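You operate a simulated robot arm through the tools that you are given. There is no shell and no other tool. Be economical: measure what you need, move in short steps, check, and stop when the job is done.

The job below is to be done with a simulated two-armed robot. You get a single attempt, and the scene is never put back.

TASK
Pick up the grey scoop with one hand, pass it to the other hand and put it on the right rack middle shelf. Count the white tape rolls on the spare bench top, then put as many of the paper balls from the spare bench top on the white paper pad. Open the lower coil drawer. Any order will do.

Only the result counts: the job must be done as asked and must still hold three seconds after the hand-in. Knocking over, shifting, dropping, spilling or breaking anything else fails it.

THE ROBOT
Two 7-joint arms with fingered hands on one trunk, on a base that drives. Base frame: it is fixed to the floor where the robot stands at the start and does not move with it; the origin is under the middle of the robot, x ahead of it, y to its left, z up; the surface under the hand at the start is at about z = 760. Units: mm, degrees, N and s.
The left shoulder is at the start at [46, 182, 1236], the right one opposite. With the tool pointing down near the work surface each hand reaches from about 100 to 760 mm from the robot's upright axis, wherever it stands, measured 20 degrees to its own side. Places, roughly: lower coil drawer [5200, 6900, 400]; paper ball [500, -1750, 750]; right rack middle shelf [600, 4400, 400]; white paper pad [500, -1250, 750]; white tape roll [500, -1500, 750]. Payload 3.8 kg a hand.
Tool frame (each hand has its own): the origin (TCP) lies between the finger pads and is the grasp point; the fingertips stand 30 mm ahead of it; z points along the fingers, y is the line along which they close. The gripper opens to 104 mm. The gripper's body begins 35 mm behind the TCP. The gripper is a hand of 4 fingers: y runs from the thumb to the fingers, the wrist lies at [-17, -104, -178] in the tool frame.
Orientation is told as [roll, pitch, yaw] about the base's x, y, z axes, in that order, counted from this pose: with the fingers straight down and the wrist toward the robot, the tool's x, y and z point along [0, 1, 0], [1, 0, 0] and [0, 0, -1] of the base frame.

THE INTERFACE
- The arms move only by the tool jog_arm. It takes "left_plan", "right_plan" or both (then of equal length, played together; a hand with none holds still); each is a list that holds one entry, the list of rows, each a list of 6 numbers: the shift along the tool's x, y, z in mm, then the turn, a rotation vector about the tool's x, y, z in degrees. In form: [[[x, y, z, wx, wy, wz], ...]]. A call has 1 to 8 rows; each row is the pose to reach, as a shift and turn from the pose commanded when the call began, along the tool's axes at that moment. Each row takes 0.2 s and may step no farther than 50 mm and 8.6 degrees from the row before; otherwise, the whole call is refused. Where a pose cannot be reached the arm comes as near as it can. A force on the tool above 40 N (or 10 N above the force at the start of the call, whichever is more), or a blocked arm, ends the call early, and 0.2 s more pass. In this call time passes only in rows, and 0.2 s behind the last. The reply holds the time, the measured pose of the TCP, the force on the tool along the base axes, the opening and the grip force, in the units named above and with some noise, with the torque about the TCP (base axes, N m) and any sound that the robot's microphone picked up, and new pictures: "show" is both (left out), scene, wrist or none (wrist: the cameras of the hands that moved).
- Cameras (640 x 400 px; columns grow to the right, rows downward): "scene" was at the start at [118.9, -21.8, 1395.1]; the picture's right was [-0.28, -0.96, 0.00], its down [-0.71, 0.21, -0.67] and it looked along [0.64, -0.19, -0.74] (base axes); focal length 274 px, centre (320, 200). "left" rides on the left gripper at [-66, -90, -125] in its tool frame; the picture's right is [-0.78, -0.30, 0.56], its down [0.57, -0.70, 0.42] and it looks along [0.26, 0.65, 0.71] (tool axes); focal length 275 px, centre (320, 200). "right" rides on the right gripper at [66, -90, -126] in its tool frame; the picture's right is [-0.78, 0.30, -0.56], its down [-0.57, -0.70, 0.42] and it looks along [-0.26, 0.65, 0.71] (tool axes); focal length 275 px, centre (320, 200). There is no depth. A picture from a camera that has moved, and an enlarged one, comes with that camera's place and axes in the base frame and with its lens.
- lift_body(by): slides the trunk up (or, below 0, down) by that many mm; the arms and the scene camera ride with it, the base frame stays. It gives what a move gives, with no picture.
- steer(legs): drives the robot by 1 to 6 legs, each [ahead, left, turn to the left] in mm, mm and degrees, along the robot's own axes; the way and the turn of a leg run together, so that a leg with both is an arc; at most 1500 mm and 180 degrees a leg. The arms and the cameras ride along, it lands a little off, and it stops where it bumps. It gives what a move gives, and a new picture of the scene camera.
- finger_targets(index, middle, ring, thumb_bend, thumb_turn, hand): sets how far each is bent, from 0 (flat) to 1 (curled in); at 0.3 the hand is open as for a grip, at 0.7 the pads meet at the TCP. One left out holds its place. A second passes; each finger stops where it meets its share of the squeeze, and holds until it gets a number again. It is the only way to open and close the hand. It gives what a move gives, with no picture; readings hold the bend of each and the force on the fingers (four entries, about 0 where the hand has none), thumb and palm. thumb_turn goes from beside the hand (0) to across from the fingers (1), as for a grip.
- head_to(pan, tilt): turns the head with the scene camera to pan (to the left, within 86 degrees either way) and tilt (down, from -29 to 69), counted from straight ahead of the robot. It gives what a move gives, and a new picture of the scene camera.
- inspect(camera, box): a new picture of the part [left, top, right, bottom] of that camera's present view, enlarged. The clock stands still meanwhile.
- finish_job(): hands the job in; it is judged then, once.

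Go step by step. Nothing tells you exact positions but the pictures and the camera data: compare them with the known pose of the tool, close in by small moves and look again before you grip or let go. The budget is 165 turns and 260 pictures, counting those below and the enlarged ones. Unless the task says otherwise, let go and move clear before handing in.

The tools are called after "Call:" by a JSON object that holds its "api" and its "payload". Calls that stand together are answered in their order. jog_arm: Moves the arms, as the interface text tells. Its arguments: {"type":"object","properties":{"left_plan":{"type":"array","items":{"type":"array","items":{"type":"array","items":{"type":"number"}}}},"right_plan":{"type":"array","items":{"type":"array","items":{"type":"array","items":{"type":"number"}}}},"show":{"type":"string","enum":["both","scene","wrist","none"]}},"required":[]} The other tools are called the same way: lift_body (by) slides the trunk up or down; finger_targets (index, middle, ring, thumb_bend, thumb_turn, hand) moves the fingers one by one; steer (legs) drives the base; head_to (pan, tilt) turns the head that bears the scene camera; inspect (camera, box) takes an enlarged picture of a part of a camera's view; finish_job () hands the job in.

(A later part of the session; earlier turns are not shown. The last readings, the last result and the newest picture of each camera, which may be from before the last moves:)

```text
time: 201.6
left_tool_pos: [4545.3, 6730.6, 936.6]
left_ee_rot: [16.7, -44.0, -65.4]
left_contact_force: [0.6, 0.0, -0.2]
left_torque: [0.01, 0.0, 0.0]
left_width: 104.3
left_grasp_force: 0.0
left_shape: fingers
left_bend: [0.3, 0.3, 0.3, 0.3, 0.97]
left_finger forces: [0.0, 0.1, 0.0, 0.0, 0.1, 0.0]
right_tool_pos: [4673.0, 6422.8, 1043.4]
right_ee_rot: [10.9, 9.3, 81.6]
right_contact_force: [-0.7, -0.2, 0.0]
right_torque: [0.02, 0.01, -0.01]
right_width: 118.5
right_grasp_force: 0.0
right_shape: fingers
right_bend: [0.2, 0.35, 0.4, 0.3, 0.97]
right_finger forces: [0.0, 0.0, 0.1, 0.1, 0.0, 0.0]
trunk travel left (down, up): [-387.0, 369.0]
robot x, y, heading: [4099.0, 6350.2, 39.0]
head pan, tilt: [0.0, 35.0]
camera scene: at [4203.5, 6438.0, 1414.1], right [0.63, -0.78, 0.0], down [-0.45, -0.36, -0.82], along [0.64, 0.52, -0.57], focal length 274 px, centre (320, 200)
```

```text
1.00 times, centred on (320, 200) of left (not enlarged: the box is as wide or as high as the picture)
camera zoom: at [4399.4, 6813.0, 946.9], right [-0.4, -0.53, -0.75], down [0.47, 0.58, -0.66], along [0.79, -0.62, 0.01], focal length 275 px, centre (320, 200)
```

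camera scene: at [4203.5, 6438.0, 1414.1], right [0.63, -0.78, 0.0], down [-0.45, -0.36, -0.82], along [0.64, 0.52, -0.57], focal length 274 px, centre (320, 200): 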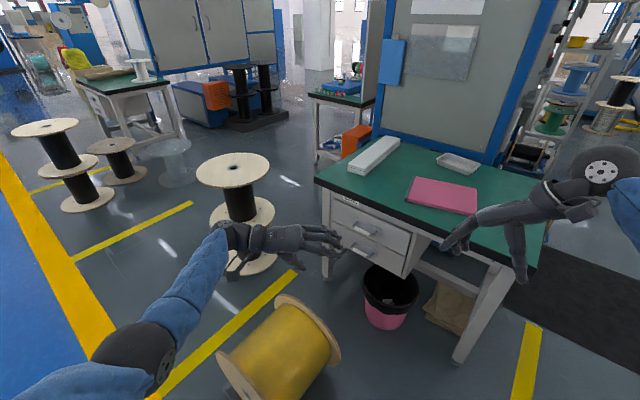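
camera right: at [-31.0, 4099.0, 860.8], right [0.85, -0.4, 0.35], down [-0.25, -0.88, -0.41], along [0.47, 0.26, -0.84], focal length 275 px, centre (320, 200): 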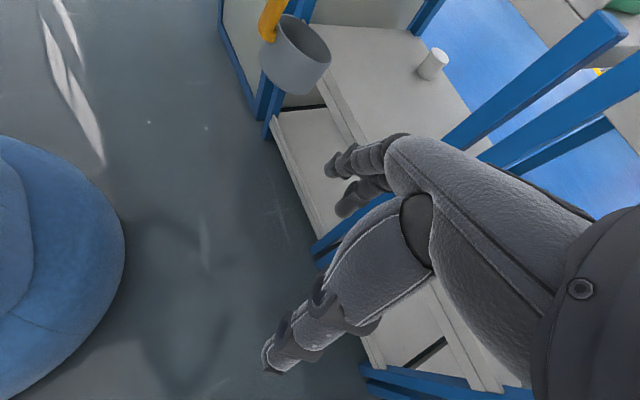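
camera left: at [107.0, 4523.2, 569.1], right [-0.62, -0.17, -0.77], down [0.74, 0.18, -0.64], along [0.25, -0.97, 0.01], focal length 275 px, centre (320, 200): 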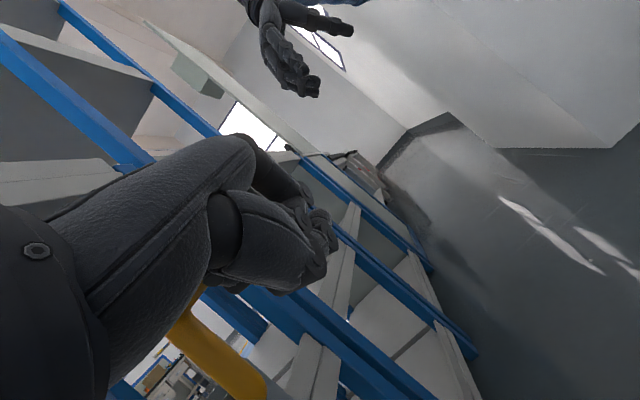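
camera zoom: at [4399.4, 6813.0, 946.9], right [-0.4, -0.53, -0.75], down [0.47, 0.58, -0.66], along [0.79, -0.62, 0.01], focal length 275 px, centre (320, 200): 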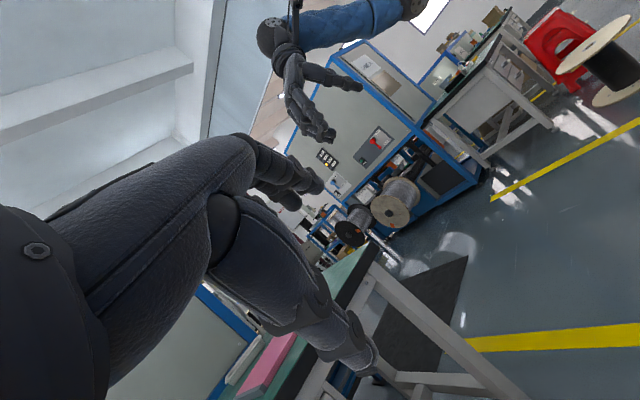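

The lower handle is at about [5060,6877,471]; the spool (top ≈335) lies clear below it. I rearrange the arms: left hand back toward where it will work, right hand raised so it clears the bench when the trunk goes down.

Call:
{"api": "jog_arm", "payload": {"left_plan": [[[-30, -17, -28, 0, -1.5, -1.5], [-60, -34, -56, 0, -3, -3], [-89, -51, -85, 0, -4.5, -4.5], [-119, -68, -113, 0, -6, -6], [-149, -86, -141, 0, -7.5, -7.5], [-178, -103, -170, 0, -9, -9], [-208, -120, -198, 0, -10.6, -10.6]]], "right_plan": [[[10, -11, -36, 0, 0, 0], [20, -21, -72, 0, 0, 0], [30, -32, -108, 0, 0, 0], [40, -42, -144, 0, 0, 0], [48, -53, -180, 0, 0, 0], [58, -63, -215, 0, 0, 0], [67, -74, -250, 0, 0, 0]]], "show": "none"}}

Call:
{"api": "jog_arm", "payload": {"left_plan": [[[0, 0, 0, 0, 5.9, -5.9], [0, 0, 0, 0, 11.8, -11.8], [0, 0, 0, 0, 17.7, -17.7], [0, 0, 0, 0, 23.6, -23.6], [0, 0, 0, 0, 29.5, -29.5], [0, 0, 0, 0, 35.4, -35.4]]], "show": "scene"}}

```text
time: 203.2
left_tool_pos: [4237.2, 6784.2, 947.6]
left_ee_rot: [-4.3, -45.2, -50.8]
left_contact_force: [-0.3, 0.6, 0.9]
left_torque: [-0.05, -0.02, 0.03]
left_width: 104.0
left_grasp_force: 0.0
left_shape: fingers
left_bend: [0.3, 0.3, 0.3, 0.3, 0.97]
left_finger forces: [0.1, 0.0, 0.0, 0.0, 0.0, 0.0]
right_tool_pos: [4649.5, 6394.2, 1314.7]
right_ee_rot: [10.8, 9.3, 81.8]
right_contact_force: [0.2, 0.4, 0.1]
right_torque: [0.01, -0.01, 0.02]
right_width: 118.7
right_grasp_force: 0.0
right_shape: fingers
right_bend: [0.2, 0.35, 0.4, 0.3, 0.97]
right_finger forces: [0.0, 0.0, 0.0, 0.1, 0.0, 0.0]
trunk travel left (down, up): [-387.0, 369.0]
robot x, y, heading: [4101.6, 6355.0, 39.0]
head pan, tilt: [0.0, 35.0]
```

```text
time: 204.6
left_tool_pos: [4239.7, 6785.2, 947.2]
left_ee_rot: [-2.9, -42.9, -1.5]
left_contact_force: [0.4, -0.4, 0.5]
left_torque: [-0.02, 0.01, 0.03]
left_width: 104.3
left_grasp_force: 0.0
left_shape: fingers
left_bend: [0.3, 0.3, 0.3, 0.3, 0.97]
left_finger forces: [0.0, 0.0, 0.0, 0.1, 0.0, 0.1]
right_tool_pos: [4650.7, 6393.8, 1312.4]
right_ee_rot: [11.0, 9.2, 81.6]
right_contact_force: [-0.4, 0.7, 1.0]
right_torque: [0.0, 0.0, -0.01]
right_width: 118.6
right_grasp_force: 0.0
right_shape: fingers
right_bend: [0.2, 0.35, 0.4, 0.3, 0.97]
right_finger forces: [0.0, 0.1, 0.1, 0.1, 0.0, 0.0]
trunk travel left (down, up): [-387.0, 369.0]
robot x, y, heading: [4101.6, 6354.9, 38.9]
head pan, tilt: [0.0, 35.0]
camera scene: at [4203.2, 6437.5, 1414.1], right [0.63, -0.78, 0.0], down [-0.45, -0.36, -0.82], along [0.64, 0.52, -0.57], focal length 274 px, centre (320, 200)
```

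scene: 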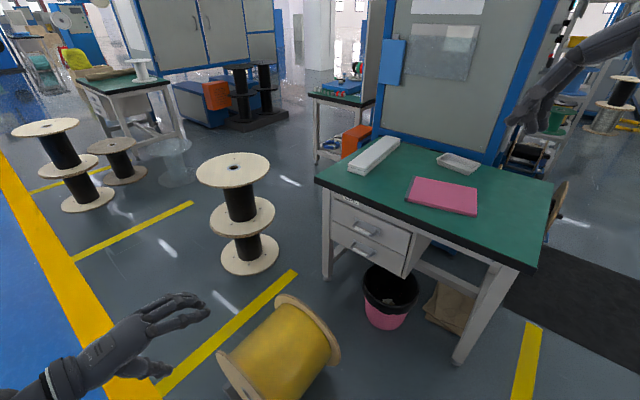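

Hand orientation is right for the drawer. Drive to the working spot.

Call:
{"api": "steer", "payload": {"legs": [[235, -186, 0], [235, -186, 1]]}}

Call:
{"api": "head_to", "payload": {"pan": 15, "tilt": 45}}

```text
time: 208.3
left_tool_pos: [4840.0, 6799.3, 946.8]
left_ee_rot: [-2.9, -42.8, -0.9]
left_contact_force: [-0.3, 0.9, -0.2]
left_torque: [0.01, 0.02, 0.0]
left_width: 104.6
left_grasp_force: 0.0
left_shape: fingers
left_bend: [0.3, 0.3, 0.3, 0.3, 0.97]
left_finger forces: [0.0, 0.0, 0.0, 0.0, 0.1, 0.0]
right_tool_pos: [5256.6, 6412.1, 1312.4]
right_ee_rot: [10.9, 9.3, 82.3]
right_contact_force: [-0.3, 0.2, 1.0]
right_torque: [0.01, -0.01, 0.0]
right_width: 118.5
right_grasp_force: 0.0
right_shape: fingers
right_bend: [0.2, 0.35, 0.4, 0.3, 0.97]
right_finger forces: [0.0, 0.0, 0.0, 0.0, 0.0, 0.1]
trunk travel left (down, up): [-387.0, 369.0]
robot x, y, heading: [4708.2, 6365.5, 39.7]
head pan, tilt: [0.0, 35.0]
camera scene: at [4808.7, 6451.4, 1414.0], right [0.64, -0.77, 0.0], down [-0.44, -0.37, -0.82], along [0.63, 0.52, -0.57], focal length 274 px, centre (320, 200)
```

scene: 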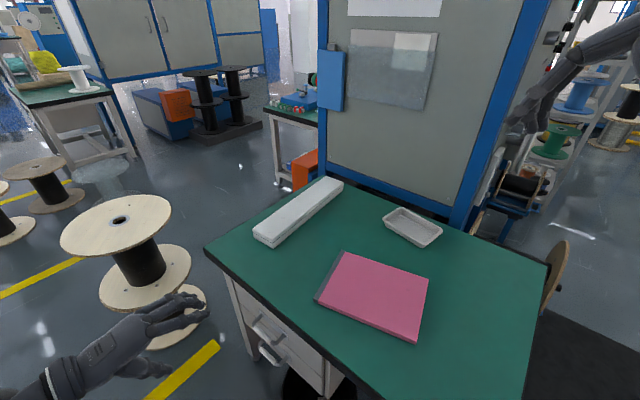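

```text
time: 209.1
left_tool_pos: [4839.5, 6799.8, 947.3]
left_ee_rot: [-2.9, -42.8, -1.0]
left_contact_force: [0.0, -0.3, -0.2]
left_torque: [0.0, 0.0, 0.0]
left_width: 104.3
left_grasp_force: 0.1
left_shape: fingers
left_bend: [0.3, 0.3, 0.3, 0.3, 0.97]
left_finger forces: [0.1, 0.1, 0.1, 0.0, 0.0, 0.1]
right_tool_pos: [5254.1, 6411.8, 1313.0]
right_ee_rot: [11.0, 9.3, 82.3]
right_contact_force: [-0.4, 0.3, -0.5]
right_torque: [-0.01, -0.02, -0.02]
right_width: 118.7
right_grasp_force: 0.1
right_shape: fingers
right_bend: [0.2, 0.35, 0.4, 0.3, 0.97]
right_finger forces: [0.1, 0.0, 0.0, 0.1, 0.0, 0.0]
trunk travel left (down, up): [-387.0, 369.0]
robot x, y, heading: [4705.1, 6369.8, 39.5]
head pan, tilt: [15.0, 45.0]
camera scene: at [4786.7, 6461.5, 1399.3], right [0.81, -0.58, 0.0], down [-0.41, -0.58, -0.71], along [0.41, 0.58, -0.71], focal length 274 px, centre (320, 200)
```

scene: 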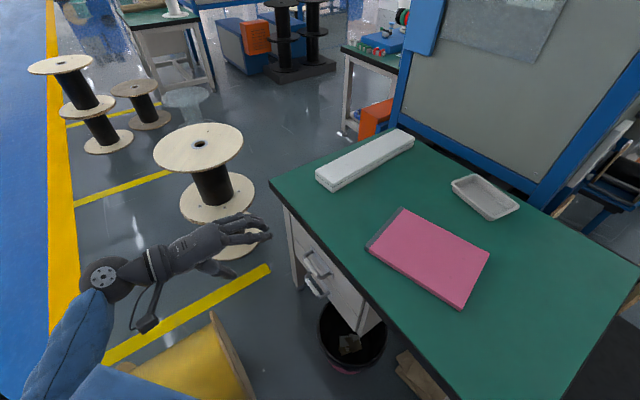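

Refined: lower handle at about [5050,6865,471]. I lower the trunk, pitch the left hand flatter and pre-shape the fingers.

Call:
{"api": "lift_body", "payload": {"by": -375}}

Call:
{"api": "jog_arm", "payload": {"left_plan": [[[0, 0, 0, -7, 0, 0], [0, 0, 0, -14, 0, 0], [0, 0, 0, -20, 0, 0]]], "show": "none"}}

Call:
{"api": "finger_targets", "payload": {"hand": "left", "index": 0.4, "middle": 0.4, "ring": 0.4, "thumb_bend": 0.35}}

Call:
{"api": "head_to", "payload": {"pan": 25, "tilt": 40}}

Call:
{"api": "inspect", "payload": {"camera": "left", "box": [0, 0, 640, 400]}}

```text
time: 212.7
left_tool_pos: [4839.3, 6799.0, 572.9]
left_ee_rot: [-2.9, -42.9, -1.1]
left_contact_force: [-0.6, -0.6, 0.1]
left_torque: [0.01, -0.02, -0.02]
left_width: 104.5
left_grasp_force: 0.1
left_shape: fingers
left_bend: [0.3, 0.3, 0.3, 0.3, 0.97]
left_finger forces: [0.0, 0.0, 0.0, 0.0, 0.0, 0.1]
right_tool_pos: [5255.5, 6412.4, 938.3]
right_ee_rot: [10.9, 9.2, 82.3]
right_contact_force: [0.2, -0.8, -0.3]
right_torque: [0.0, -0.02, 0.0]
right_width: 118.5
right_grasp_force: 0.1
right_shape: fingers
right_bend: [0.2, 0.35, 0.4, 0.3, 0.97]
right_finger forces: [0.0, 0.0, 0.1, 0.0, 0.1, 0.0]
trunk travel left (down, up): [-12.0, 744.0]
robot x, y, heading: [4705.5, 6364.8, 39.9]
head pan, tilt: [15.0, 45.0]
```

```text
time: 213.5
left_tool_pos: [4839.4, 6799.4, 571.9]
left_ee_rot: [-4.7, -62.9, 1.2]
left_contact_force: [0.5, -0.2, 0.1]
left_torque: [0.02, -0.02, -0.04]
left_width: 104.6
left_grasp_force: 0.1
left_shape: fingers
left_bend: [0.3, 0.3, 0.3, 0.3, 0.97]
left_finger forces: [0.0, 0.1, 0.0, 0.0, 0.0, 0.1]
right_tool_pos: [5255.6, 6411.9, 937.8]
right_ee_rot: [10.9, 9.1, 82.3]
right_contact_force: [-0.5, -0.1, 0.1]
right_torque: [0.03, 0.03, -0.03]
right_width: 118.5
right_grasp_force: 0.0
right_shape: fingers
right_bend: [0.2, 0.35, 0.4, 0.3, 0.97]
right_finger forces: [0.0, 0.0, 0.1, 0.0, 0.0, 0.0]
trunk travel left (down, up): [-12.0, 744.0]
robot x, y, heading: [4709.1, 6365.2, 39.7]
head pan, tilt: [15.0, 45.0]
```

```text
time: 214.5
left_tool_pos: [4839.9, 6800.9, 572.9]
left_ee_rot: [-4.7, -62.9, 1.2]
left_contact_force: [0.1, 0.6, 1.1]
left_torque: [-0.02, -0.02, 0.01]
left_width: 86.4
left_grasp_force: 0.1
left_shape: fingers
left_bend: [0.4, 0.4, 0.4, 0.35, 0.97]
left_finger forces: [0.0, 0.1, 0.0, 0.0, 0.0, 0.0]
right_tool_pos: [5256.2, 6412.4, 937.8]
right_ee_rot: [10.9, 9.2, 82.2]
right_contact_force: [-0.3, 0.0, -0.3]
right_torque: [0.01, 0.02, 0.02]
right_width: 118.4
right_grasp_force: 0.1
right_shape: fingers
right_bend: [0.2, 0.35, 0.4, 0.3, 0.97]
right_finger forces: [0.0, 0.0, 0.1, 0.0, 0.0, 0.1]
trunk travel left (down, up): [-12.0, 744.0]
robot x, y, heading: [4705.9, 6368.6, 39.6]
head pan, tilt: [15.0, 45.0]
```

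```text
time: 215.2
left_tool_pos: [4840.5, 6799.7, 572.3]
left_ee_rot: [-4.7, -62.8, 1.2]
left_contact_force: [-0.7, 0.0, 0.2]
left_torque: [0.03, 0.01, -0.05]
left_width: 86.6
left_grasp_force: 0.0
left_shape: fingers
left_bend: [0.4, 0.4, 0.4, 0.35, 0.97]
left_finger forces: [0.1, 0.0, 0.0, 0.0, 0.1, 0.0]
right_tool_pos: [5255.5, 6413.2, 938.5]
right_ee_rot: [10.9, 9.3, 82.2]
right_contact_force: [0.6, 0.1, -1.2]
right_torque: [0.0, 0.01, 0.0]
right_width: 118.6
right_grasp_force: 0.0
right_shape: fingers
right_bend: [0.2, 0.35, 0.4, 0.3, 0.97]
right_finger forces: [0.0, 0.0, 0.0, 0.0, 0.0, 0.1]
trunk travel left (down, up): [-12.0, 744.0]
robot x, y, heading: [4704.8, 6368.5, 39.5]
head pan, tilt: [25.0, 40.0]
camera scene: at [4920.2, 6591.2, 1015.9], right [0.9, -0.43, 0.0], down [-0.28, -0.58, -0.77], along [0.33, 0.69, -0.64], focal length 274 px, centre (320, 200)
```

scene: 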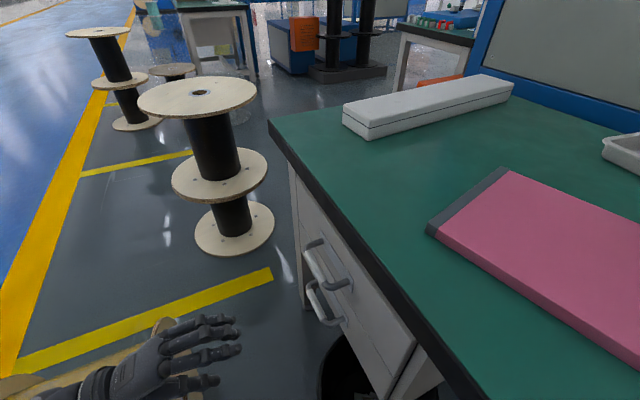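

```text
1.00 times, centred on (320, 200) of left (not enlarged: the box is as wide or as high as the picture)
camera zoom: at [4684.5, 6740.9, 551.5], right [0.32, -0.81, -0.49], down [0.09, 0.54, -0.84], along [0.94, 0.23, 0.24], focal length 275 px, centre (320, 200)
```

zoom: 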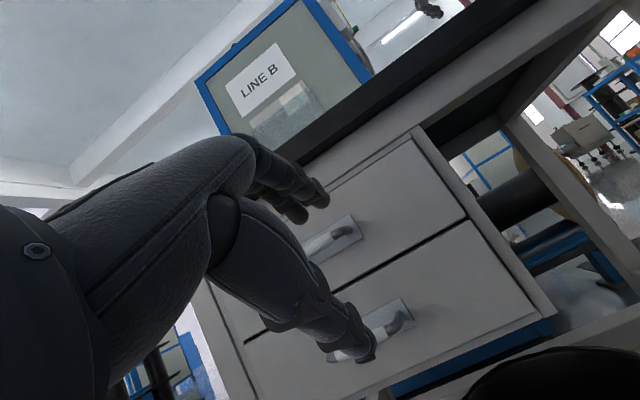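

Call:
{"api": "inspect", "payload": {"camera": "scene", "box": [240, 210, 400, 350]}}

Call:
{"api": "inspect", "payload": {"camera": "left", "box": [260, 170, 480, 390]}}

```text
2.86 times, centred on (320, 280) of scene
camera zoom: at [4920.2, 6591.2, 1015.9], right [0.9, -0.43, 0.0], down [-0.28, -0.58, -0.77], along [0.33, 0.69, -0.64], focal length 783 px, centre (320, -29)
```

zoom: 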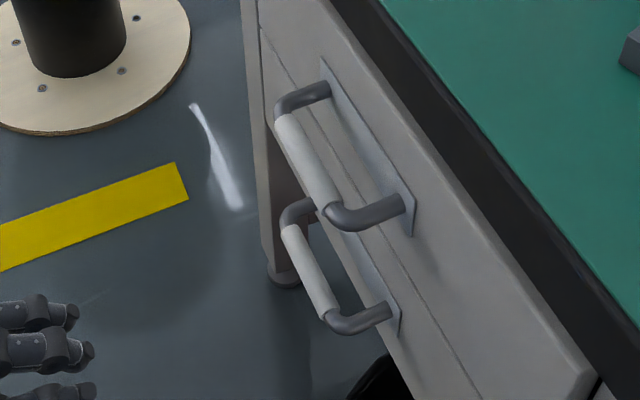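

```text
1.82 times, centred on (370, 280) of left
camera zoom: at [4684.5, 6740.9, 551.5], right [0.32, -0.81, -0.49], down [0.09, 0.54, -0.84], along [0.94, 0.23, 0.24], focal length 500 px, centre (229, 54)
```

zoom: 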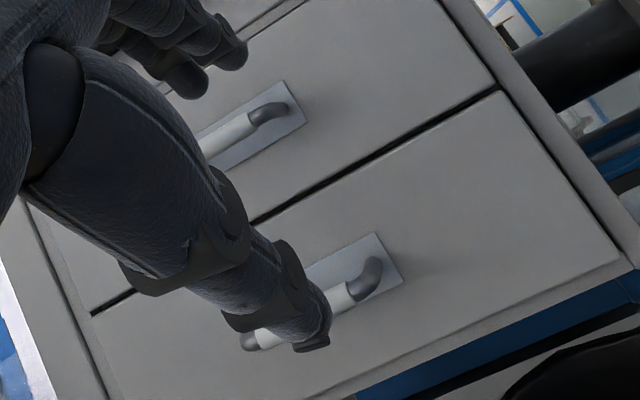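

Now I have it clearly: the lower bar runs along y from 6836 to 6917 at x≈5049, z≈453, standing ~45 mm off the front. I line up the left hand in front of it.

Call:
{"api": "jog_arm", "payload": {"left_plan": [[[19, -3, 29, 0, 0, 0], [38, -6, 58, 0, 0, 0], [58, -9, 86, 0, 0, 0], [77, -12, 115, 0, 0, 0]]], "show": "wrist"}}

Call:
{"api": "inspect", "payload": {"camera": "scene", "box": [200, 200, 400, 380]}}

```text
time: 216.2
left_tool_pos: [4939.1, 6869.7, 507.2]
left_ee_rot: [-4.8, -62.7, 1.3]
left_contact_force: [-1.0, -1.1, 1.1]
left_torque: [0.0, -0.01, 0.03]
left_width: 86.4
left_grasp_force: 0.1
left_shape: fingers
left_bend: [0.4, 0.4, 0.4, 0.35, 0.97]
left_finger forces: [0.0, 0.0, 0.1, 0.0, 0.0, 0.0]
right_tool_pos: [5256.5, 6412.7, 938.3]
right_ee_rot: [11.0, 9.2, 82.3]
right_contact_force: [0.0, 0.3, 0.8]
right_torque: [0.03, 0.0, 0.01]
right_width: 118.5
right_grasp_force: 0.1
right_shape: fingers
right_bend: [0.2, 0.35, 0.4, 0.3, 0.97]
right_finger forces: [0.1, 0.0, 0.0, 0.1, 0.0, 0.1]
trunk travel left (down, up): [-12.0, 744.0]
robot x, y, heading: [4708.3, 6365.8, 39.6]
head pan, tilt: [25.0, 40.0]
camera left: at [4784.2, 6810.4, 488.7], right [0.32, -0.81, -0.49], down [0.09, 0.54, -0.84], along [0.94, 0.23, 0.24], focal length 275 px, centre (320, 200)
```

left: 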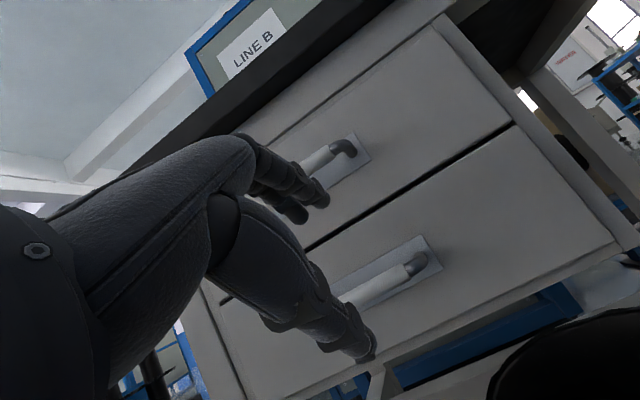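

```text
2.22 times, centred on (300, 290) of scene
camera zoom: at [4920.1, 6591.3, 1015.9], right [0.9, -0.43, 0.0], down [-0.28, -0.58, -0.77], along [0.33, 0.69, -0.64], focal length 609 px, centre (364, 0)
```

zoom: 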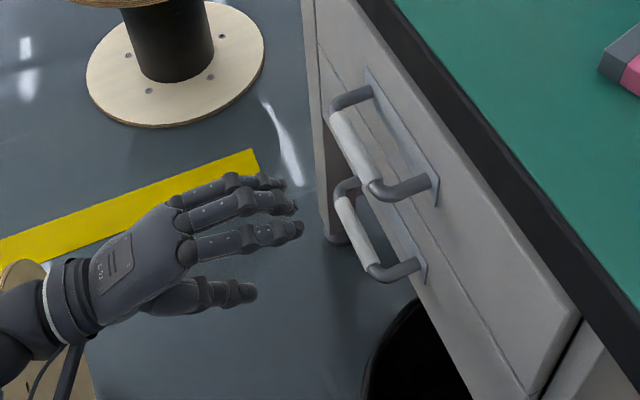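

Aligned. Advance 95 mm toward the bar.

Call:
{"api": "jog_arm", "payload": {"left_plan": [[[2, 0, 25, 0, 0, 0], [4, 0, 50, 0, 0, 0], [6, 0, 75, 0, 0, 0], [6, 0, 95, 0, 0, 0]]], "show": "wrist"}}

Call:
{"api": "inspect", "payload": {"camera": "scene", "box": [220, 200, 400, 360]}}

```text
time: 217.2
left_tool_pos: [5025.3, 6869.4, 463.5]
left_ee_rot: [-4.7, -62.8, 1.3]
left_contact_force: [-0.5, 0.1, -0.3]
left_torque: [-0.01, 0.0, 0.04]
left_width: 86.4
left_grasp_force: 0.1
left_shape: fingers
left_bend: [0.4, 0.4, 0.4, 0.35, 0.97]
left_finger forces: [0.0, 0.0, 0.0, 0.1, 0.0, 0.0]
right_tool_pos: [5256.9, 6411.7, 939.0]
right_ee_rot: [11.0, 9.3, 82.3]
right_contact_force: [0.1, 0.2, 0.2]
right_torque: [-0.02, 0.0, -0.01]
right_width: 118.4
right_grasp_force: 0.0
right_shape: fingers
right_bend: [0.2, 0.35, 0.4, 0.3, 0.97]
right_finger forces: [0.0, 0.1, 0.0, 0.0, 0.1, 0.0]
trunk travel left (down, up): [-12.0, 744.0]
robot x, y, heading: [4705.2, 6364.1, 39.8]
head pan, tilt: [25.0, 40.0]
camera left: at [4869.4, 6810.1, 443.8], right [0.32, -0.81, -0.49], down [0.09, 0.54, -0.84], along [0.94, 0.23, 0.24], focal length 275 px, centre (320, 200)
```

left: 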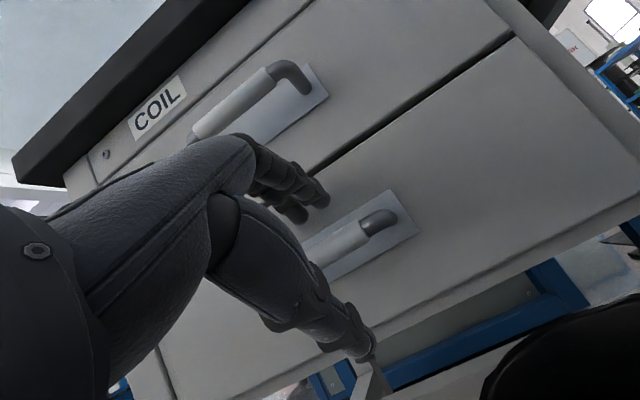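

```text
2.50 times, centred on (310, 280) of scene
camera zoom: at [4920.2, 6591.3, 1015.9], right [0.9, -0.43, 0.0], down [-0.28, -0.58, -0.77], along [0.33, 0.69, -0.64], focal length 686 px, centre (345, 0)
```

zoom: 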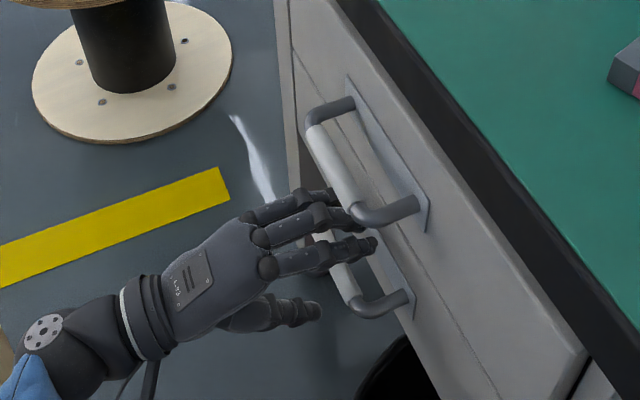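

The fingers are above the bar. Advance 18 mm more and close.

Call:
{"api": "jog_arm", "payload": {"left_plan": [[[0, 0, 9, 0, 0, 0], [0, 0, 18, 0, 0, 0]]], "show": "none"}}

Call:
{"api": "finger_targets", "payload": {"hand": "left", "index": 0.85, "middle": 0.85, "ring": 0.85, "thumb_bend": 0.7}}

Call:
{"api": "inspect", "payload": {"camera": "scene", "box": [220, 200, 400, 360]}}

Call:
{"api": "inspect", "payload": {"camera": "left", "box": [200, 120, 440, 380]}}

```text
time: 217.8
left_tool_pos: [5038.2, 6870.2, 456.2]
left_ee_rot: [-4.6, -63.0, 1.2]
left_contact_force: [-22.7, -2.8, 7.9]
left_torque: [0.2, -0.95, 0.11]
left_width: 86.3
left_grasp_force: 11.2
left_shape: fingers
left_bend: [0.4, 0.4, 0.4, 0.35, 0.97]
left_finger forces: [5.9, 12.4, 4.2, 0.1, 0.0, 0.1]
right_tool_pos: [5254.1, 6412.0, 939.2]
right_ee_rot: [10.8, 9.1, 82.3]
right_contact_force: [-0.5, -0.4, 0.2]
right_torque: [0.0, 0.01, 0.0]
right_width: 118.4
right_grasp_force: 0.0
right_shape: fingers
right_bend: [0.2, 0.35, 0.4, 0.3, 0.97]
right_finger forces: [0.0, 0.0, 0.0, 0.0, 0.0, 0.0]
trunk travel left (down, up): [-12.0, 744.0]
robot x, y, heading: [4707.3, 6367.0, 39.8]
head pan, tilt: [25.0, 40.0]
```

```text
time: 218.8
left_tool_pos: [5040.2, 6870.1, 455.1]
left_ee_rot: [-4.8, -62.7, 1.4]
left_contact_force: [-0.5, 0.3, -3.3]
left_torque: [-0.1, -0.03, -0.04]
left_width: 9.1
left_grasp_force: 6.4
left_shape: fingers
left_bend: [0.83, 0.85, 0.84, 0.67, 0.97]
left_finger forces: [0.0, 0.9, 3.1, 0.0, 7.6, 0.0]
right_tool_pos: [5256.8, 6412.6, 937.9]
right_ee_rot: [10.9, 9.3, 82.3]
right_contact_force: [0.1, -0.2, -0.1]
right_torque: [-0.03, 0.03, 0.0]
right_width: 118.7
right_grasp_force: 0.0
right_shape: fingers
right_bend: [0.2, 0.35, 0.4, 0.3, 0.97]
right_finger forces: [0.0, 0.0, 0.1, 0.0, 0.1, 0.0]
trunk travel left (down, up): [-12.0, 744.0]
robot x, y, heading: [4704.9, 6365.5, 39.5]
head pan, tilt: [25.0, 40.0]
```

```text
2.50 times, centred on (310, 280) of scene
camera zoom: at [4920.3, 6591.5, 1015.8], right [0.9, -0.43, 0.0], down [-0.28, -0.58, -0.77], along [0.33, 0.69, -0.64], focal length 686 px, centre (345, 0)
```

zoom: 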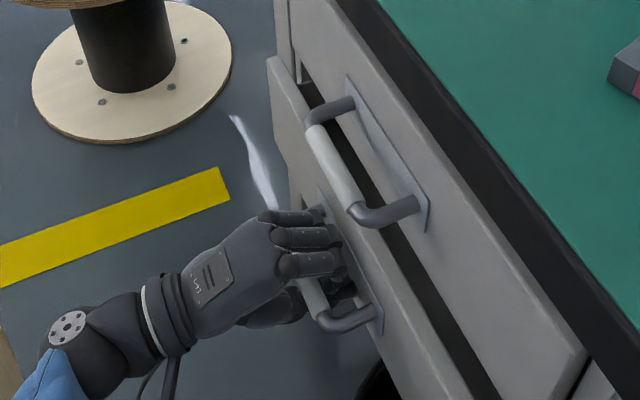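

```text
1.54 times, centred on (320, 250) of left
camera zoom: at [4884.6, 6810.5, 433.8], right [0.32, -0.81, -0.49], down [0.08, 0.54, -0.84], along [0.94, 0.23, 0.24], focal length 424 px, centre (320, 123)
```

zoom: 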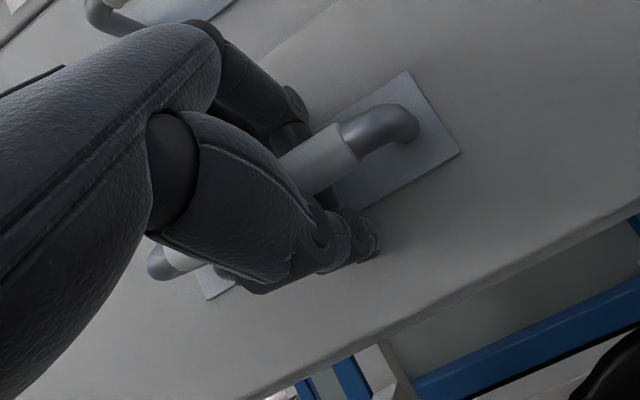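

The drawer has already started to open and the hand is hooked on the bar. Pull straight out (-x) by 220 mm.

Call:
{"api": "jog_arm", "payload": {"left_plan": [[[0, -16, -31, 0, 0, 0], [0, -32, -62, 0, 0, 0], [0, -48, -93, 0, 0, 0], [0, -64, -125, 0, 0, 0], [0, -80, -156, 0, 0, 0], [0, -100, -196, 0, 0, 0]]], "show": "both"}}

```text
time: 220.2
left_tool_pos: [4822.7, 6878.5, 453.9]
left_ee_rot: [-4.6, -62.7, 1.2]
left_contact_force: [2.5, -1.0, -2.9]
left_torque: [-0.08, -0.02, -0.14]
left_width: 10.9
left_grasp_force: 4.6
left_shape: fingers
left_bend: [0.84, 0.85, 0.84, 0.67, 0.97]
left_finger forces: [0.0, 1.3, 3.6, 0.0, 4.1, 0.1]
right_tool_pos: [5254.3, 6412.1, 938.5]
right_ee_rot: [10.8, 9.1, 82.3]
right_contact_force: [0.4, -0.5, -0.7]
right_torque: [0.02, -0.06, 0.0]
right_width: 118.2
right_grasp_force: 0.1
right_shape: fingers
right_bend: [0.2, 0.35, 0.4, 0.3, 0.97]
right_finger forces: [0.0, 0.0, 0.0, 0.0, 0.0, 0.0]
trunk travel left (down, up): [-12.0, 744.0]
robot x, y, heading: [4706.1, 6368.1, 39.7]
head pan, tilt: [25.0, 40.0]
camera scene: at [4918.7, 6591.3, 1016.3], right [0.9, -0.43, 0.0], down [-0.27, -0.58, -0.77], along [0.33, 0.69, -0.64], focal length 274 px, centre (320, 200)
camera left: at [4667.0, 6819.1, 433.9], right [0.32, -0.81, -0.49], down [0.09, 0.54, -0.84], along [0.94, 0.23, 0.24], focal length 275 px, centre (320, 200)
```

scene: 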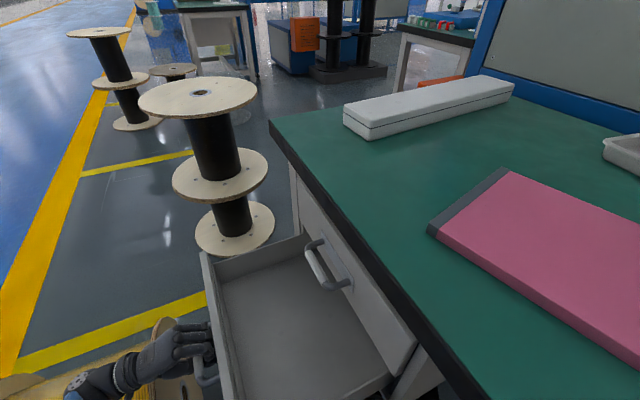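
left: 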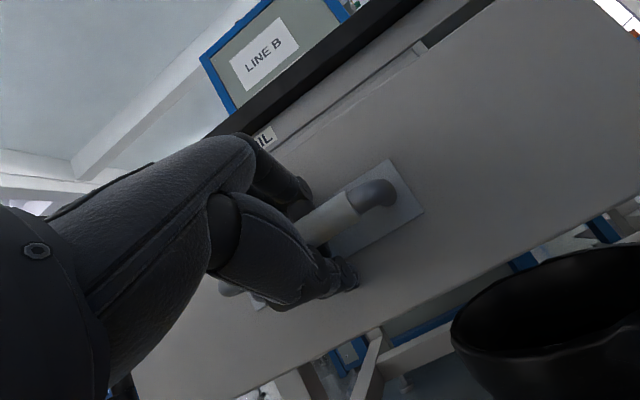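

The drawer is open ~240 mm. I pull a further 60 mm to be on the safe side.

Call:
{"api": "jog_arm", "payload": {"left_plan": [[[0, -14, -27, 0, 0, 0], [0, -27, -54, 0, 0, 0]]], "show": "scene"}}

```text
time: 220.8
left_tool_pos: [4761.8, 6880.9, 455.3]
left_ee_rot: [-4.8, -62.6, 1.3]
left_contact_force: [-0.5, -6.4, -6.0]
left_torque: [-0.2, 0.0, -0.06]
left_width: 11.0
left_grasp_force: 7.3
left_shape: fingers
left_bend: [0.84, 0.85, 0.84, 0.66, 0.96]
left_finger forces: [0.0, 2.2, 6.9, 0.0, 5.0, 0.0]
right_tool_pos: [5255.3, 6412.9, 937.9]
right_ee_rot: [10.9, 9.3, 82.4]
right_contact_force: [-0.4, -0.1, -0.4]
right_torque: [0.01, 0.0, 0.0]
right_width: 118.4
right_grasp_force: 0.1
right_shape: fingers
right_bend: [0.2, 0.35, 0.4, 0.3, 0.97]
right_finger forces: [0.1, 0.0, 0.0, 0.0, 0.0, 0.1]
trunk travel left (down, up): [-12.0, 744.0]
robot x, y, heading: [4705.0, 6368.8, 39.8]
head pan, tilt: [25.0, 40.0]
camera scene: at [4919.8, 6591.3, 1015.9], right [0.9, -0.43, 0.0], down [-0.28, -0.58, -0.77], along [0.33, 0.69, -0.64], focal length 274 px, centre (320, 200)
```

scene: 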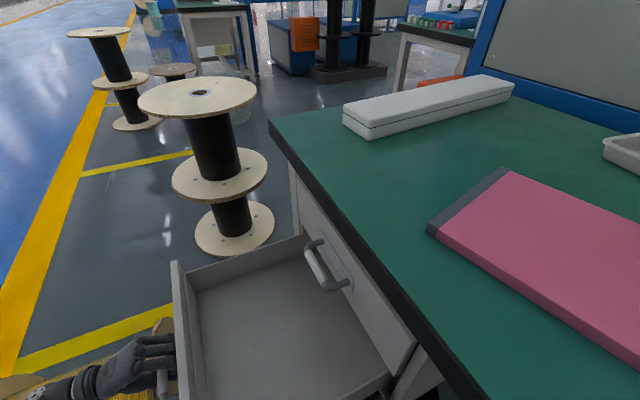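

Drawer well open. Release the bar and retract back and up.

Call:
{"api": "finger_targets", "payload": {"hand": "left", "index": 0.4, "middle": 0.4, "ring": 0.4, "thumb_bend": 0.3}}

Call:
{"api": "jog_arm", "payload": {"left_plan": [[[0, 0, -20, 0, 0, 0], [0, 0, -45, 0, 0, 0], [0, 0, -75, 0, 0, 0], [0, 25, -95, 0, 0, 0], [0, 60, -110, 0, 0, 0]]], "show": "both"}}

```text
time: 221.8
left_tool_pos: [4763.5, 6882.3, 455.9]
left_ee_rot: [-4.6, -62.8, 1.1]
left_contact_force: [0.1, 0.3, 1.0]
left_torque: [-0.02, 0.04, 0.0]
left_width: 91.4
left_grasp_force: 0.1
left_shape: fingers
left_bend: [0.4, 0.4, 0.4, 0.3, 0.97]
left_finger forces: [0.0, 0.0, 0.0, 0.0, 0.0, 0.0]
right_tool_pos: [5256.6, 6411.4, 937.6]
right_ee_rot: [10.9, 9.2, 82.4]
right_contact_force: [-1.2, 0.6, 0.0]
right_torque: [0.02, 0.03, -0.01]
right_width: 118.3
right_grasp_force: 0.0
right_shape: fingers
right_bend: [0.2, 0.35, 0.4, 0.3, 0.97]
right_finger forces: [0.0, 0.0, 0.1, 0.0, 0.0, 0.1]
trunk travel left (down, up): [-12.0, 744.0]
robot x, y, heading: [4707.8, 6366.8, 39.4]
head pan, tilt: [25.0, 40.0]
```

```text
time: 223.0
left_tool_pos: [4690.5, 6891.5, 560.4]
left_ee_rot: [-4.8, -62.8, 1.3]
left_contact_force: [-0.8, 0.3, -0.6]
left_torque: [0.01, -0.02, 0.03]
left_width: 91.8
left_grasp_force: 0.1
left_shape: fingers
left_bend: [0.4, 0.4, 0.4, 0.3, 0.97]
left_finger forces: [0.1, 0.0, 0.0, 0.0, 0.1, 0.1]
right_tool_pos: [5256.3, 6413.5, 938.1]
right_ee_rot: [10.8, 9.2, 82.3]
right_contact_force: [0.6, 0.2, -0.7]
right_torque: [0.02, 0.0, 0.01]
right_width: 118.8
right_grasp_force: 0.1
right_shape: fingers
right_bend: [0.2, 0.35, 0.4, 0.3, 0.97]
right_finger forces: [0.0, 0.1, 0.0, 0.1, 0.0, 0.0]
trunk travel left (down, up): [-12.0, 744.0]
robot x, y, heading: [4702.8, 6362.2, 39.7]
head pan, tilt: [25.0, 40.0]
camera scene: at [4920.1, 6591.2, 1015.9], right [0.9, -0.43, 0.0], down [-0.28, -0.58, -0.77], along [0.33, 0.69, -0.64], focal length 274 px, centre (320, 200)
camera left: at [4535.1, 6833.1, 540.1], right [0.32, -0.81, -0.49], down [0.09, 0.54, -0.84], along [0.94, 0.22, 0.24], focal length 275 px, centre (320, 200)
```

scene: 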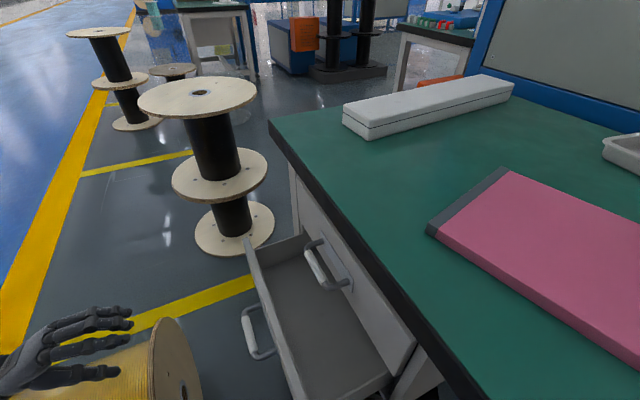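
left: 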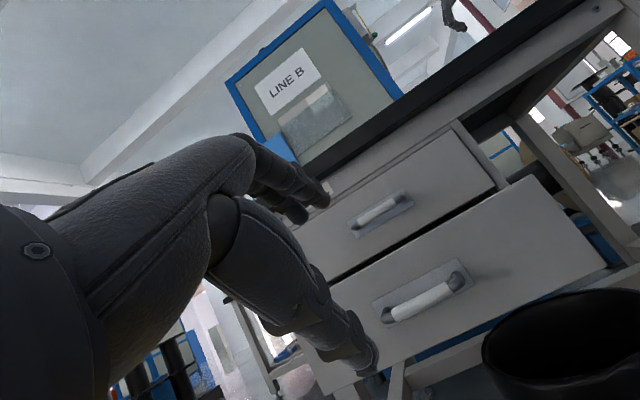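

Opening the fingers pushed the drawer partly back (still ~145 mm open). I check whether it is still and will pull again, releasing upward this time.

Call:
{"api": "inspect", "payload": {"camera": "scene", "box": [200, 220, 360, 380]}}

Call:
{"api": "inspect", "payload": {"camera": "left", "box": [320, 220, 520, 360]}}

```text
2.50 times, centred on (280, 300) of scene
camera zoom: at [4920.1, 6591.2, 1015.9], right [0.9, -0.43, 0.0], down [-0.28, -0.58, -0.77], along [0.33, 0.69, -0.64], focal length 686 px, centre (420, -50)
```

zoom: 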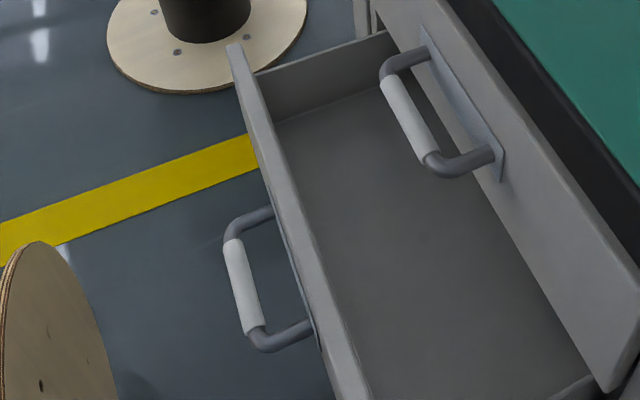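

```text
2.86 times, centred on (420, 290) of left
camera zoom: at [4535.1, 6833.1, 540.1], right [0.32, -0.81, -0.49], down [0.09, 0.54, -0.84], along [0.94, 0.22, 0.24], focal length 786 px, centre (34, -57)
```

zoom: 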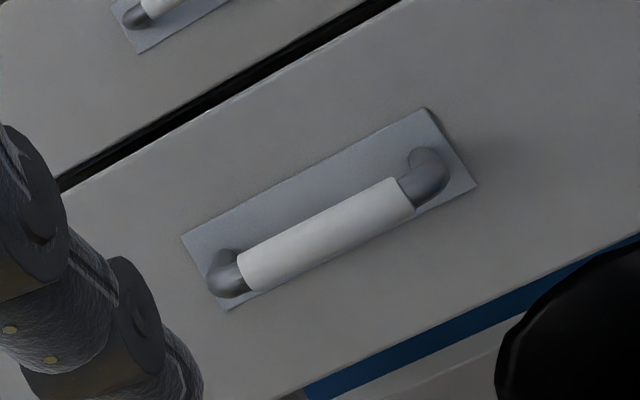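

The bar is now at x≈4900, still. I re-approach it the same way.

Call:
{"api": "jog_arm", "payload": {"left_plan": [[[-2, -1, 40, 0, 0, 0], [-4, -2, 80, 0, 0, 0], [-6, -2, 120, 0, 0, 0], [-7, -2, 160, 0, 0, 0], [-8, -2, 195, 0, 0, 0], [-8, -2, 218, 0, 0, 0]]], "show": "none"}}

Call:
{"api": "finger_targets", "payload": {"hand": "left", "index": 0.85, "middle": 0.85, "ring": 0.85, "thumb_bend": 0.65}}

Call:
{"api": "inspect", "payload": {"camera": "scene", "box": [160, 200, 400, 400]}}

```text
time: 224.4
left_tool_pos: [4885.0, 6868.9, 457.3]
left_ee_rot: [-4.7, -62.7, 1.4]
left_contact_force: [0.3, 0.1, -0.1]
left_torque: [0.02, 0.01, 0.0]
left_width: 91.8
left_grasp_force: 0.0
left_shape: fingers
left_bend: [0.4, 0.4, 0.4, 0.3, 0.97]
left_finger forces: [0.1, 0.0, 0.1, 0.1, 0.0, 0.0]
right_tool_pos: [5255.7, 6411.4, 937.8]
right_ee_rot: [10.9, 9.2, 82.3]
right_contact_force: [0.4, 0.6, -0.9]
right_torque: [0.0, 0.0, 0.0]
right_width: 118.4
right_grasp_force: 0.0
right_shape: fingers
right_bend: [0.2, 0.35, 0.4, 0.3, 0.97]
right_finger forces: [0.0, 0.0, 0.1, 0.0, 0.0, 0.1]
trunk travel left (down, up): [-12.0, 744.0]
robot x, y, heading: [4704.7, 6367.6, 39.8]
head pan, tilt: [25.0, 40.0]
```

```text
time: 225.4
left_tool_pos: [4883.6, 6868.5, 456.3]
left_ee_rot: [-4.8, -62.6, 1.5]
left_contact_force: [-1.1, 0.4, -3.9]
left_torque: [-0.13, 0.06, -0.09]
left_width: 12.8
left_grasp_force: 4.5
left_shape: fingers
left_bend: [0.84, 0.85, 0.84, 0.63, 0.97]
left_finger forces: [0.1, 1.4, 3.7, 0.0, 4.2, 0.1]
right_tool_pos: [5256.4, 6412.3, 937.3]
right_ee_rot: [10.8, 9.3, 82.3]
right_contact_force: [1.0, 0.3, -0.3]
right_torque: [-0.04, 0.03, -0.03]
right_width: 118.1
right_grasp_force: 0.1
right_shape: fingers
right_bend: [0.2, 0.35, 0.4, 0.3, 0.97]
right_finger forces: [0.0, 0.1, 0.1, 0.0, 0.0, 0.1]
trunk travel left (down, up): [-12.0, 744.0]
robot x, y, heading: [4707.5, 6366.4, 39.8]
head pan, tilt: [25.0, 40.0]
```

```text
2.00 times, centred on (280, 300) of scene
camera zoom: at [4920.1, 6591.5, 1015.8], right [0.9, -0.43, 0.0], down [-0.28, -0.58, -0.77], along [0.33, 0.69, -0.64], focal length 548 px, centre (400, 0)
```

zoom: 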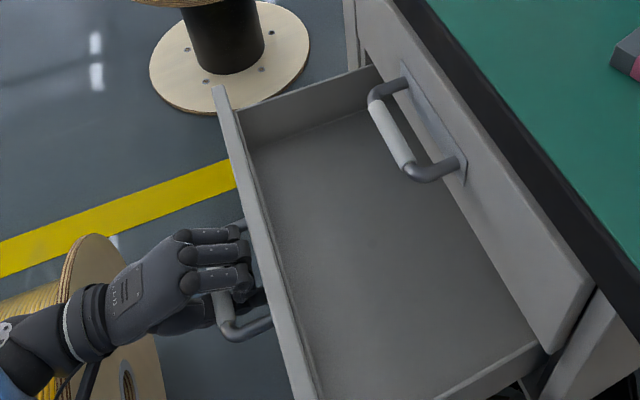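

Hooked again. Pull 135 mm, then open only the thumb.

Call:
{"api": "jog_arm", "payload": {"left_plan": [[[0, -16, -31, 0, 0, 0], [0, -32, -62, 0, 0, 0], [0, -48, -93, 0, 0, 0], [0, -62, -120, 0, 0, 0]]], "show": "none"}}

Call:
{"api": "finger_targets", "payload": {"hand": "left", "thumb_bend": 0.1}}

Call:
{"api": "inspect", "payload": {"camera": "left", "box": [160, 120, 480, 400]}}

```text
time: 226.4
left_tool_pos: [4747.8, 6876.3, 457.0]
left_ee_rot: [-4.7, -62.7, 1.2]
left_contact_force: [-0.7, -4.9, -3.6]
left_torque: [-0.19, 0.04, -0.16]
left_width: 13.7
left_grasp_force: 4.6
left_shape: fingers
left_bend: [0.84, 0.85, 0.84, 0.63, 0.96]
left_finger forces: [0.1, 1.4, 3.7, 0.0, 4.4, 0.0]
right_tool_pos: [5256.4, 6411.7, 938.8]
right_ee_rot: [10.9, 9.2, 82.3]
right_contact_force: [-0.1, 0.7, 0.0]
right_torque: [0.01, -0.06, 0.05]
right_width: 118.6
right_grasp_force: 0.0
right_shape: fingers
right_bend: [0.2, 0.35, 0.4, 0.3, 0.97]
right_finger forces: [0.0, 0.1, 0.0, 0.0, 0.0, 0.0]
trunk travel left (down, up): [-12.0, 744.0]
robot x, y, heading: [4703.1, 6367.5, 39.5]
head pan, tilt: [25.0, 40.0]
```

```text
time: 227.4
left_tool_pos: [4748.5, 6874.9, 456.3]
left_ee_rot: [-4.7, -62.8, 1.2]
left_contact_force: [-1.3, 0.4, 0.5]
left_torque: [-0.04, -0.03, -0.01]
left_width: 48.2
left_grasp_force: 0.7
left_shape: fingers
left_bend: [0.85, 0.85, 0.85, 0.1, 0.97]
left_finger forces: [0.0, 0.3, 0.4, 0.1, 0.0, 0.0]
right_tool_pos: [5256.7, 6411.8, 937.4]
right_ee_rot: [10.9, 9.2, 82.4]
right_contact_force: [-0.4, 0.6, 0.3]
right_torque: [0.0, -0.03, 0.03]
right_width: 118.5
right_grasp_force: 0.2
right_shape: fingers
right_bend: [0.2, 0.35, 0.4, 0.3, 0.97]
right_finger forces: [0.0, 0.1, 0.0, 0.0, 0.1, 0.1]
trunk travel left (down, up): [-12.0, 744.0]
robot x, y, heading: [4704.2, 6367.3, 39.6]
head pan, tilt: [25.0, 40.0]
```

```text
1.43 times, centred on (320, 260) of left
camera zoom: at [4593.8, 6816.5, 435.9], right [0.32, -0.81, -0.49], down [0.09, 0.54, -0.84], along [0.94, 0.23, 0.24], focal length 393 px, centre (320, 114)
```

zoom: 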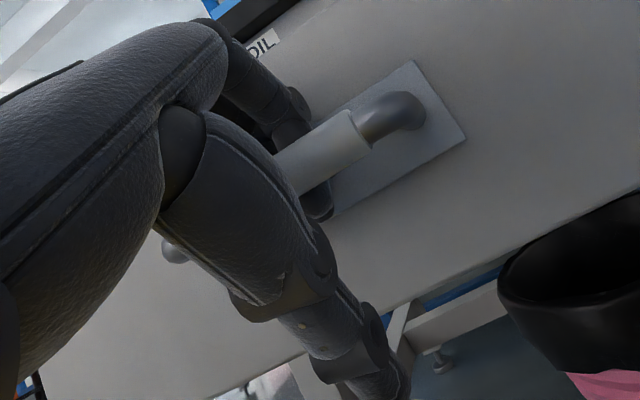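

Now lift straight up so the curled fingers clear the bar without pushing the drawer.

Call:
{"api": "jog_arm", "payload": {"left_plan": [[[0, 11, -6, 0, 0, 0], [0, 22, -11, 0, 0, 0], [0, 33, -17, 0, 0, 0], [0, 45, -23, 0, 0, 0], [0, 54, -27, 0, 0, 0]]], "show": "wrist"}}

```text
time: 228.6
left_tool_pos: [4750.1, 6876.7, 518.2]
left_ee_rot: [-4.9, -62.8, 1.3]
left_contact_force: [-0.1, 0.0, 0.0]
left_torque: [-0.01, 0.02, 0.03]
left_width: 48.6
left_grasp_force: 0.0
left_shape: fingers
left_bend: [0.85, 0.85, 0.85, 0.1, 0.97]
left_finger forces: [0.1, 0.0, 0.0, 0.1, 0.0, 0.1]
right_tool_pos: [5256.7, 6412.0, 936.7]
right_ee_rot: [10.9, 9.3, 82.3]
right_contact_force: [0.0, -0.5, -0.4]
right_torque: [-0.01, 0.04, 0.01]
right_width: 118.7
right_grasp_force: 0.2
right_shape: fingers
right_bend: [0.2, 0.35, 0.4, 0.3, 0.97]
right_finger forces: [0.1, 0.1, 0.0, 0.1, 0.0, 0.1]
trunk travel left (down, up): [-12.0, 744.0]
robot x, y, heading: [4708.8, 6365.7, 40.1]
head pan, tilt: [25.0, 40.0]
camera left: at [4594.2, 6817.7, 497.7], right [0.32, -0.81, -0.49], down [0.09, 0.54, -0.84], along [0.94, 0.23, 0.24], focal length 275 px, centre (320, 200)
```

left: 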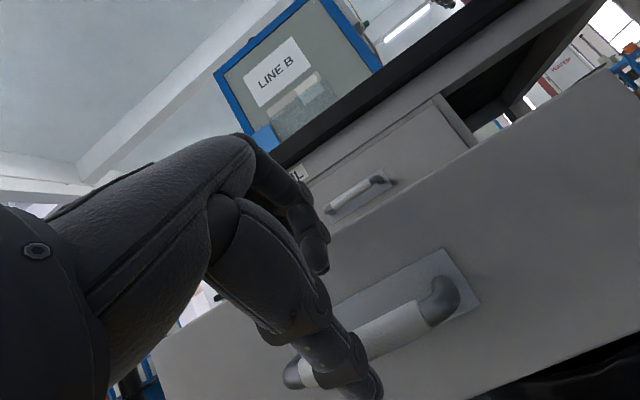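

Clear. Back off and raise the hand, then view the drawer.

Call:
{"api": "jog_arm", "payload": {"left_plan": [[[0, -14, -27, 0, 0, 0], [0, -27, -53, 0, 0, 0], [0, 10, -72, 0, 0, 0], [0, 50, -92, 0, 0, 0], [0, 90, -112, 0, 0, 0]]], "show": "scene"}}

```text
time: 229.8
left_tool_pos: [4689.5, 6884.5, 648.8]
left_ee_rot: [-4.9, -62.9, 1.2]
left_contact_force: [-0.5, 0.1, 0.2]
left_torque: [0.0, -0.02, 0.0]
left_width: 48.3
left_grasp_force: 0.1
left_shape: fingers
left_bend: [0.85, 0.85, 0.85, 0.1, 0.97]
left_finger forces: [0.0, 0.1, 0.0, 0.0, 0.1, 0.0]
right_tool_pos: [5254.8, 6412.1, 937.3]
right_ee_rot: [10.9, 9.2, 82.3]
right_contact_force: [-0.8, -0.2, -0.5]
right_torque: [0.0, -0.03, 0.02]
right_width: 118.7
right_grasp_force: 0.0
right_shape: fingers
right_bend: [0.2, 0.35, 0.4, 0.3, 0.97]
right_finger forces: [0.0, 0.0, 0.0, 0.0, 0.0, 0.0]
trunk travel left (down, up): [-12.0, 744.0]
robot x, y, heading: [4706.6, 6366.0, 39.6]
head pan, tilt: [25.0, 40.0]
camera scene: at [4920.1, 6591.3, 1015.9], right [0.9, -0.43, 0.0], down [-0.28, -0.58, -0.77], along [0.33, 0.69, -0.64], focal length 274 px, centre (320, 200)
```

scene: 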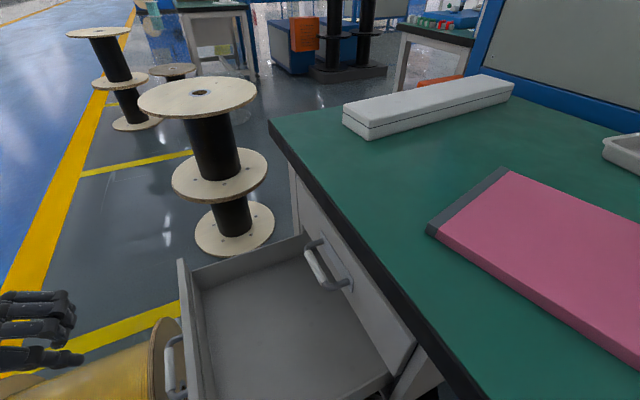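

The lower coil drawer stands ~285 mm open. Now I raise the trunk, back away and head down the aisle toward the spare bench.

Call:
{"api": "lift_body", "payload": {"by": 375}}

Call:
{"api": "steer", "payload": {"legs": [[-460, 385, 0], [0, 0, -130], [0, -1500, 0], [0, -800, 0], [1500, 0, 0]]}}

```text
time: 233.4
left_tool_pos: [4690.3, 6885.7, 1024.3]
left_ee_rot: [-4.8, -62.8, 1.2]
left_contact_force: [0.4, 0.5, -0.9]
left_torque: [-0.01, -0.02, 0.04]
left_width: 48.4
left_grasp_force: 0.0
left_shape: fingers
left_bend: [0.85, 0.85, 0.85, 0.1, 0.97]
left_finger forces: [0.0, 0.0, 0.0, 0.1, 0.1, 0.1]
right_tool_pos: [5255.7, 6412.8, 1312.7]
right_ee_rot: [10.9, 9.3, 82.3]
right_contact_force: [0.6, -1.3, 0.8]
right_torque: [0.05, -0.01, -0.01]
right_width: 118.4
right_grasp_force: 0.0
right_shape: fingers
right_bend: [0.2, 0.35, 0.4, 0.3, 0.97]
right_finger forces: [0.1, 0.0, 0.0, 0.1, 0.0, 0.0]
trunk travel left (down, up): [-387.0, 369.0]
robot x, y, heading: [4709.1, 6365.2, 39.9]
head pan, tilt: [25.0, 40.0]
```

```text
time: 260.3
left_tool_pos: [2181.3, 4487.6, 1023.3]
left_ee_rot: [-4.7, -62.7, -132.0]
left_contact_force: [0.8, -0.3, 0.1]
left_torque: [-0.01, 0.0, 0.02]
left_width: 48.5
left_grasp_force: 0.0
left_shape: fingers
left_bend: [0.85, 0.85, 0.85, 0.1, 0.97]
left_finger forces: [0.0, 0.1, 0.0, 0.0, 0.1, 0.1]
right_tool_pos: [1449.8, 4398.6, 1312.7]
right_ee_rot: [10.9, 9.3, -51.0]
right_contact_force: [0.3, -0.3, 0.3]
right_torque: [0.04, -0.01, 0.02]
right_width: 118.3
right_grasp_force: 0.1
right_shape: fingers
right_bend: [0.2, 0.35, 0.4, 0.3, 0.97]
right_finger forces: [0.1, 0.0, 0.1, 0.0, 0.0, 0.1]
trunk travel left (down, up): [-387.0, 369.0]
robot x, y, heading: [1793.2, 4830.7, -93.6]
head pan, tilt: [25.0, 40.0]
camera scene: at [1820.7, 4708.5, 1406.5], right [-0.93, -0.36, 0.0], down [-0.23, 0.6, -0.77], along [0.28, -0.71, -0.64], focal length 274 px, centre (320, 200)
```

scene: 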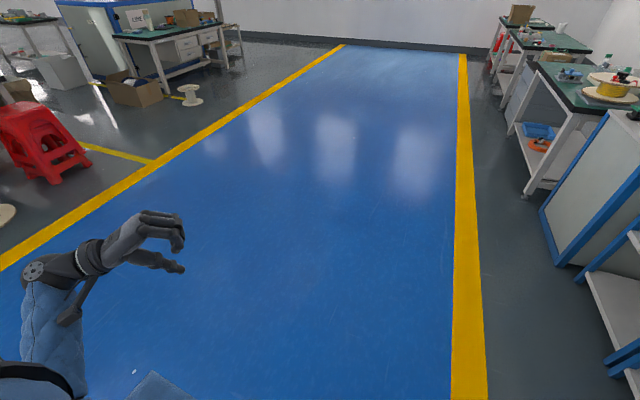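

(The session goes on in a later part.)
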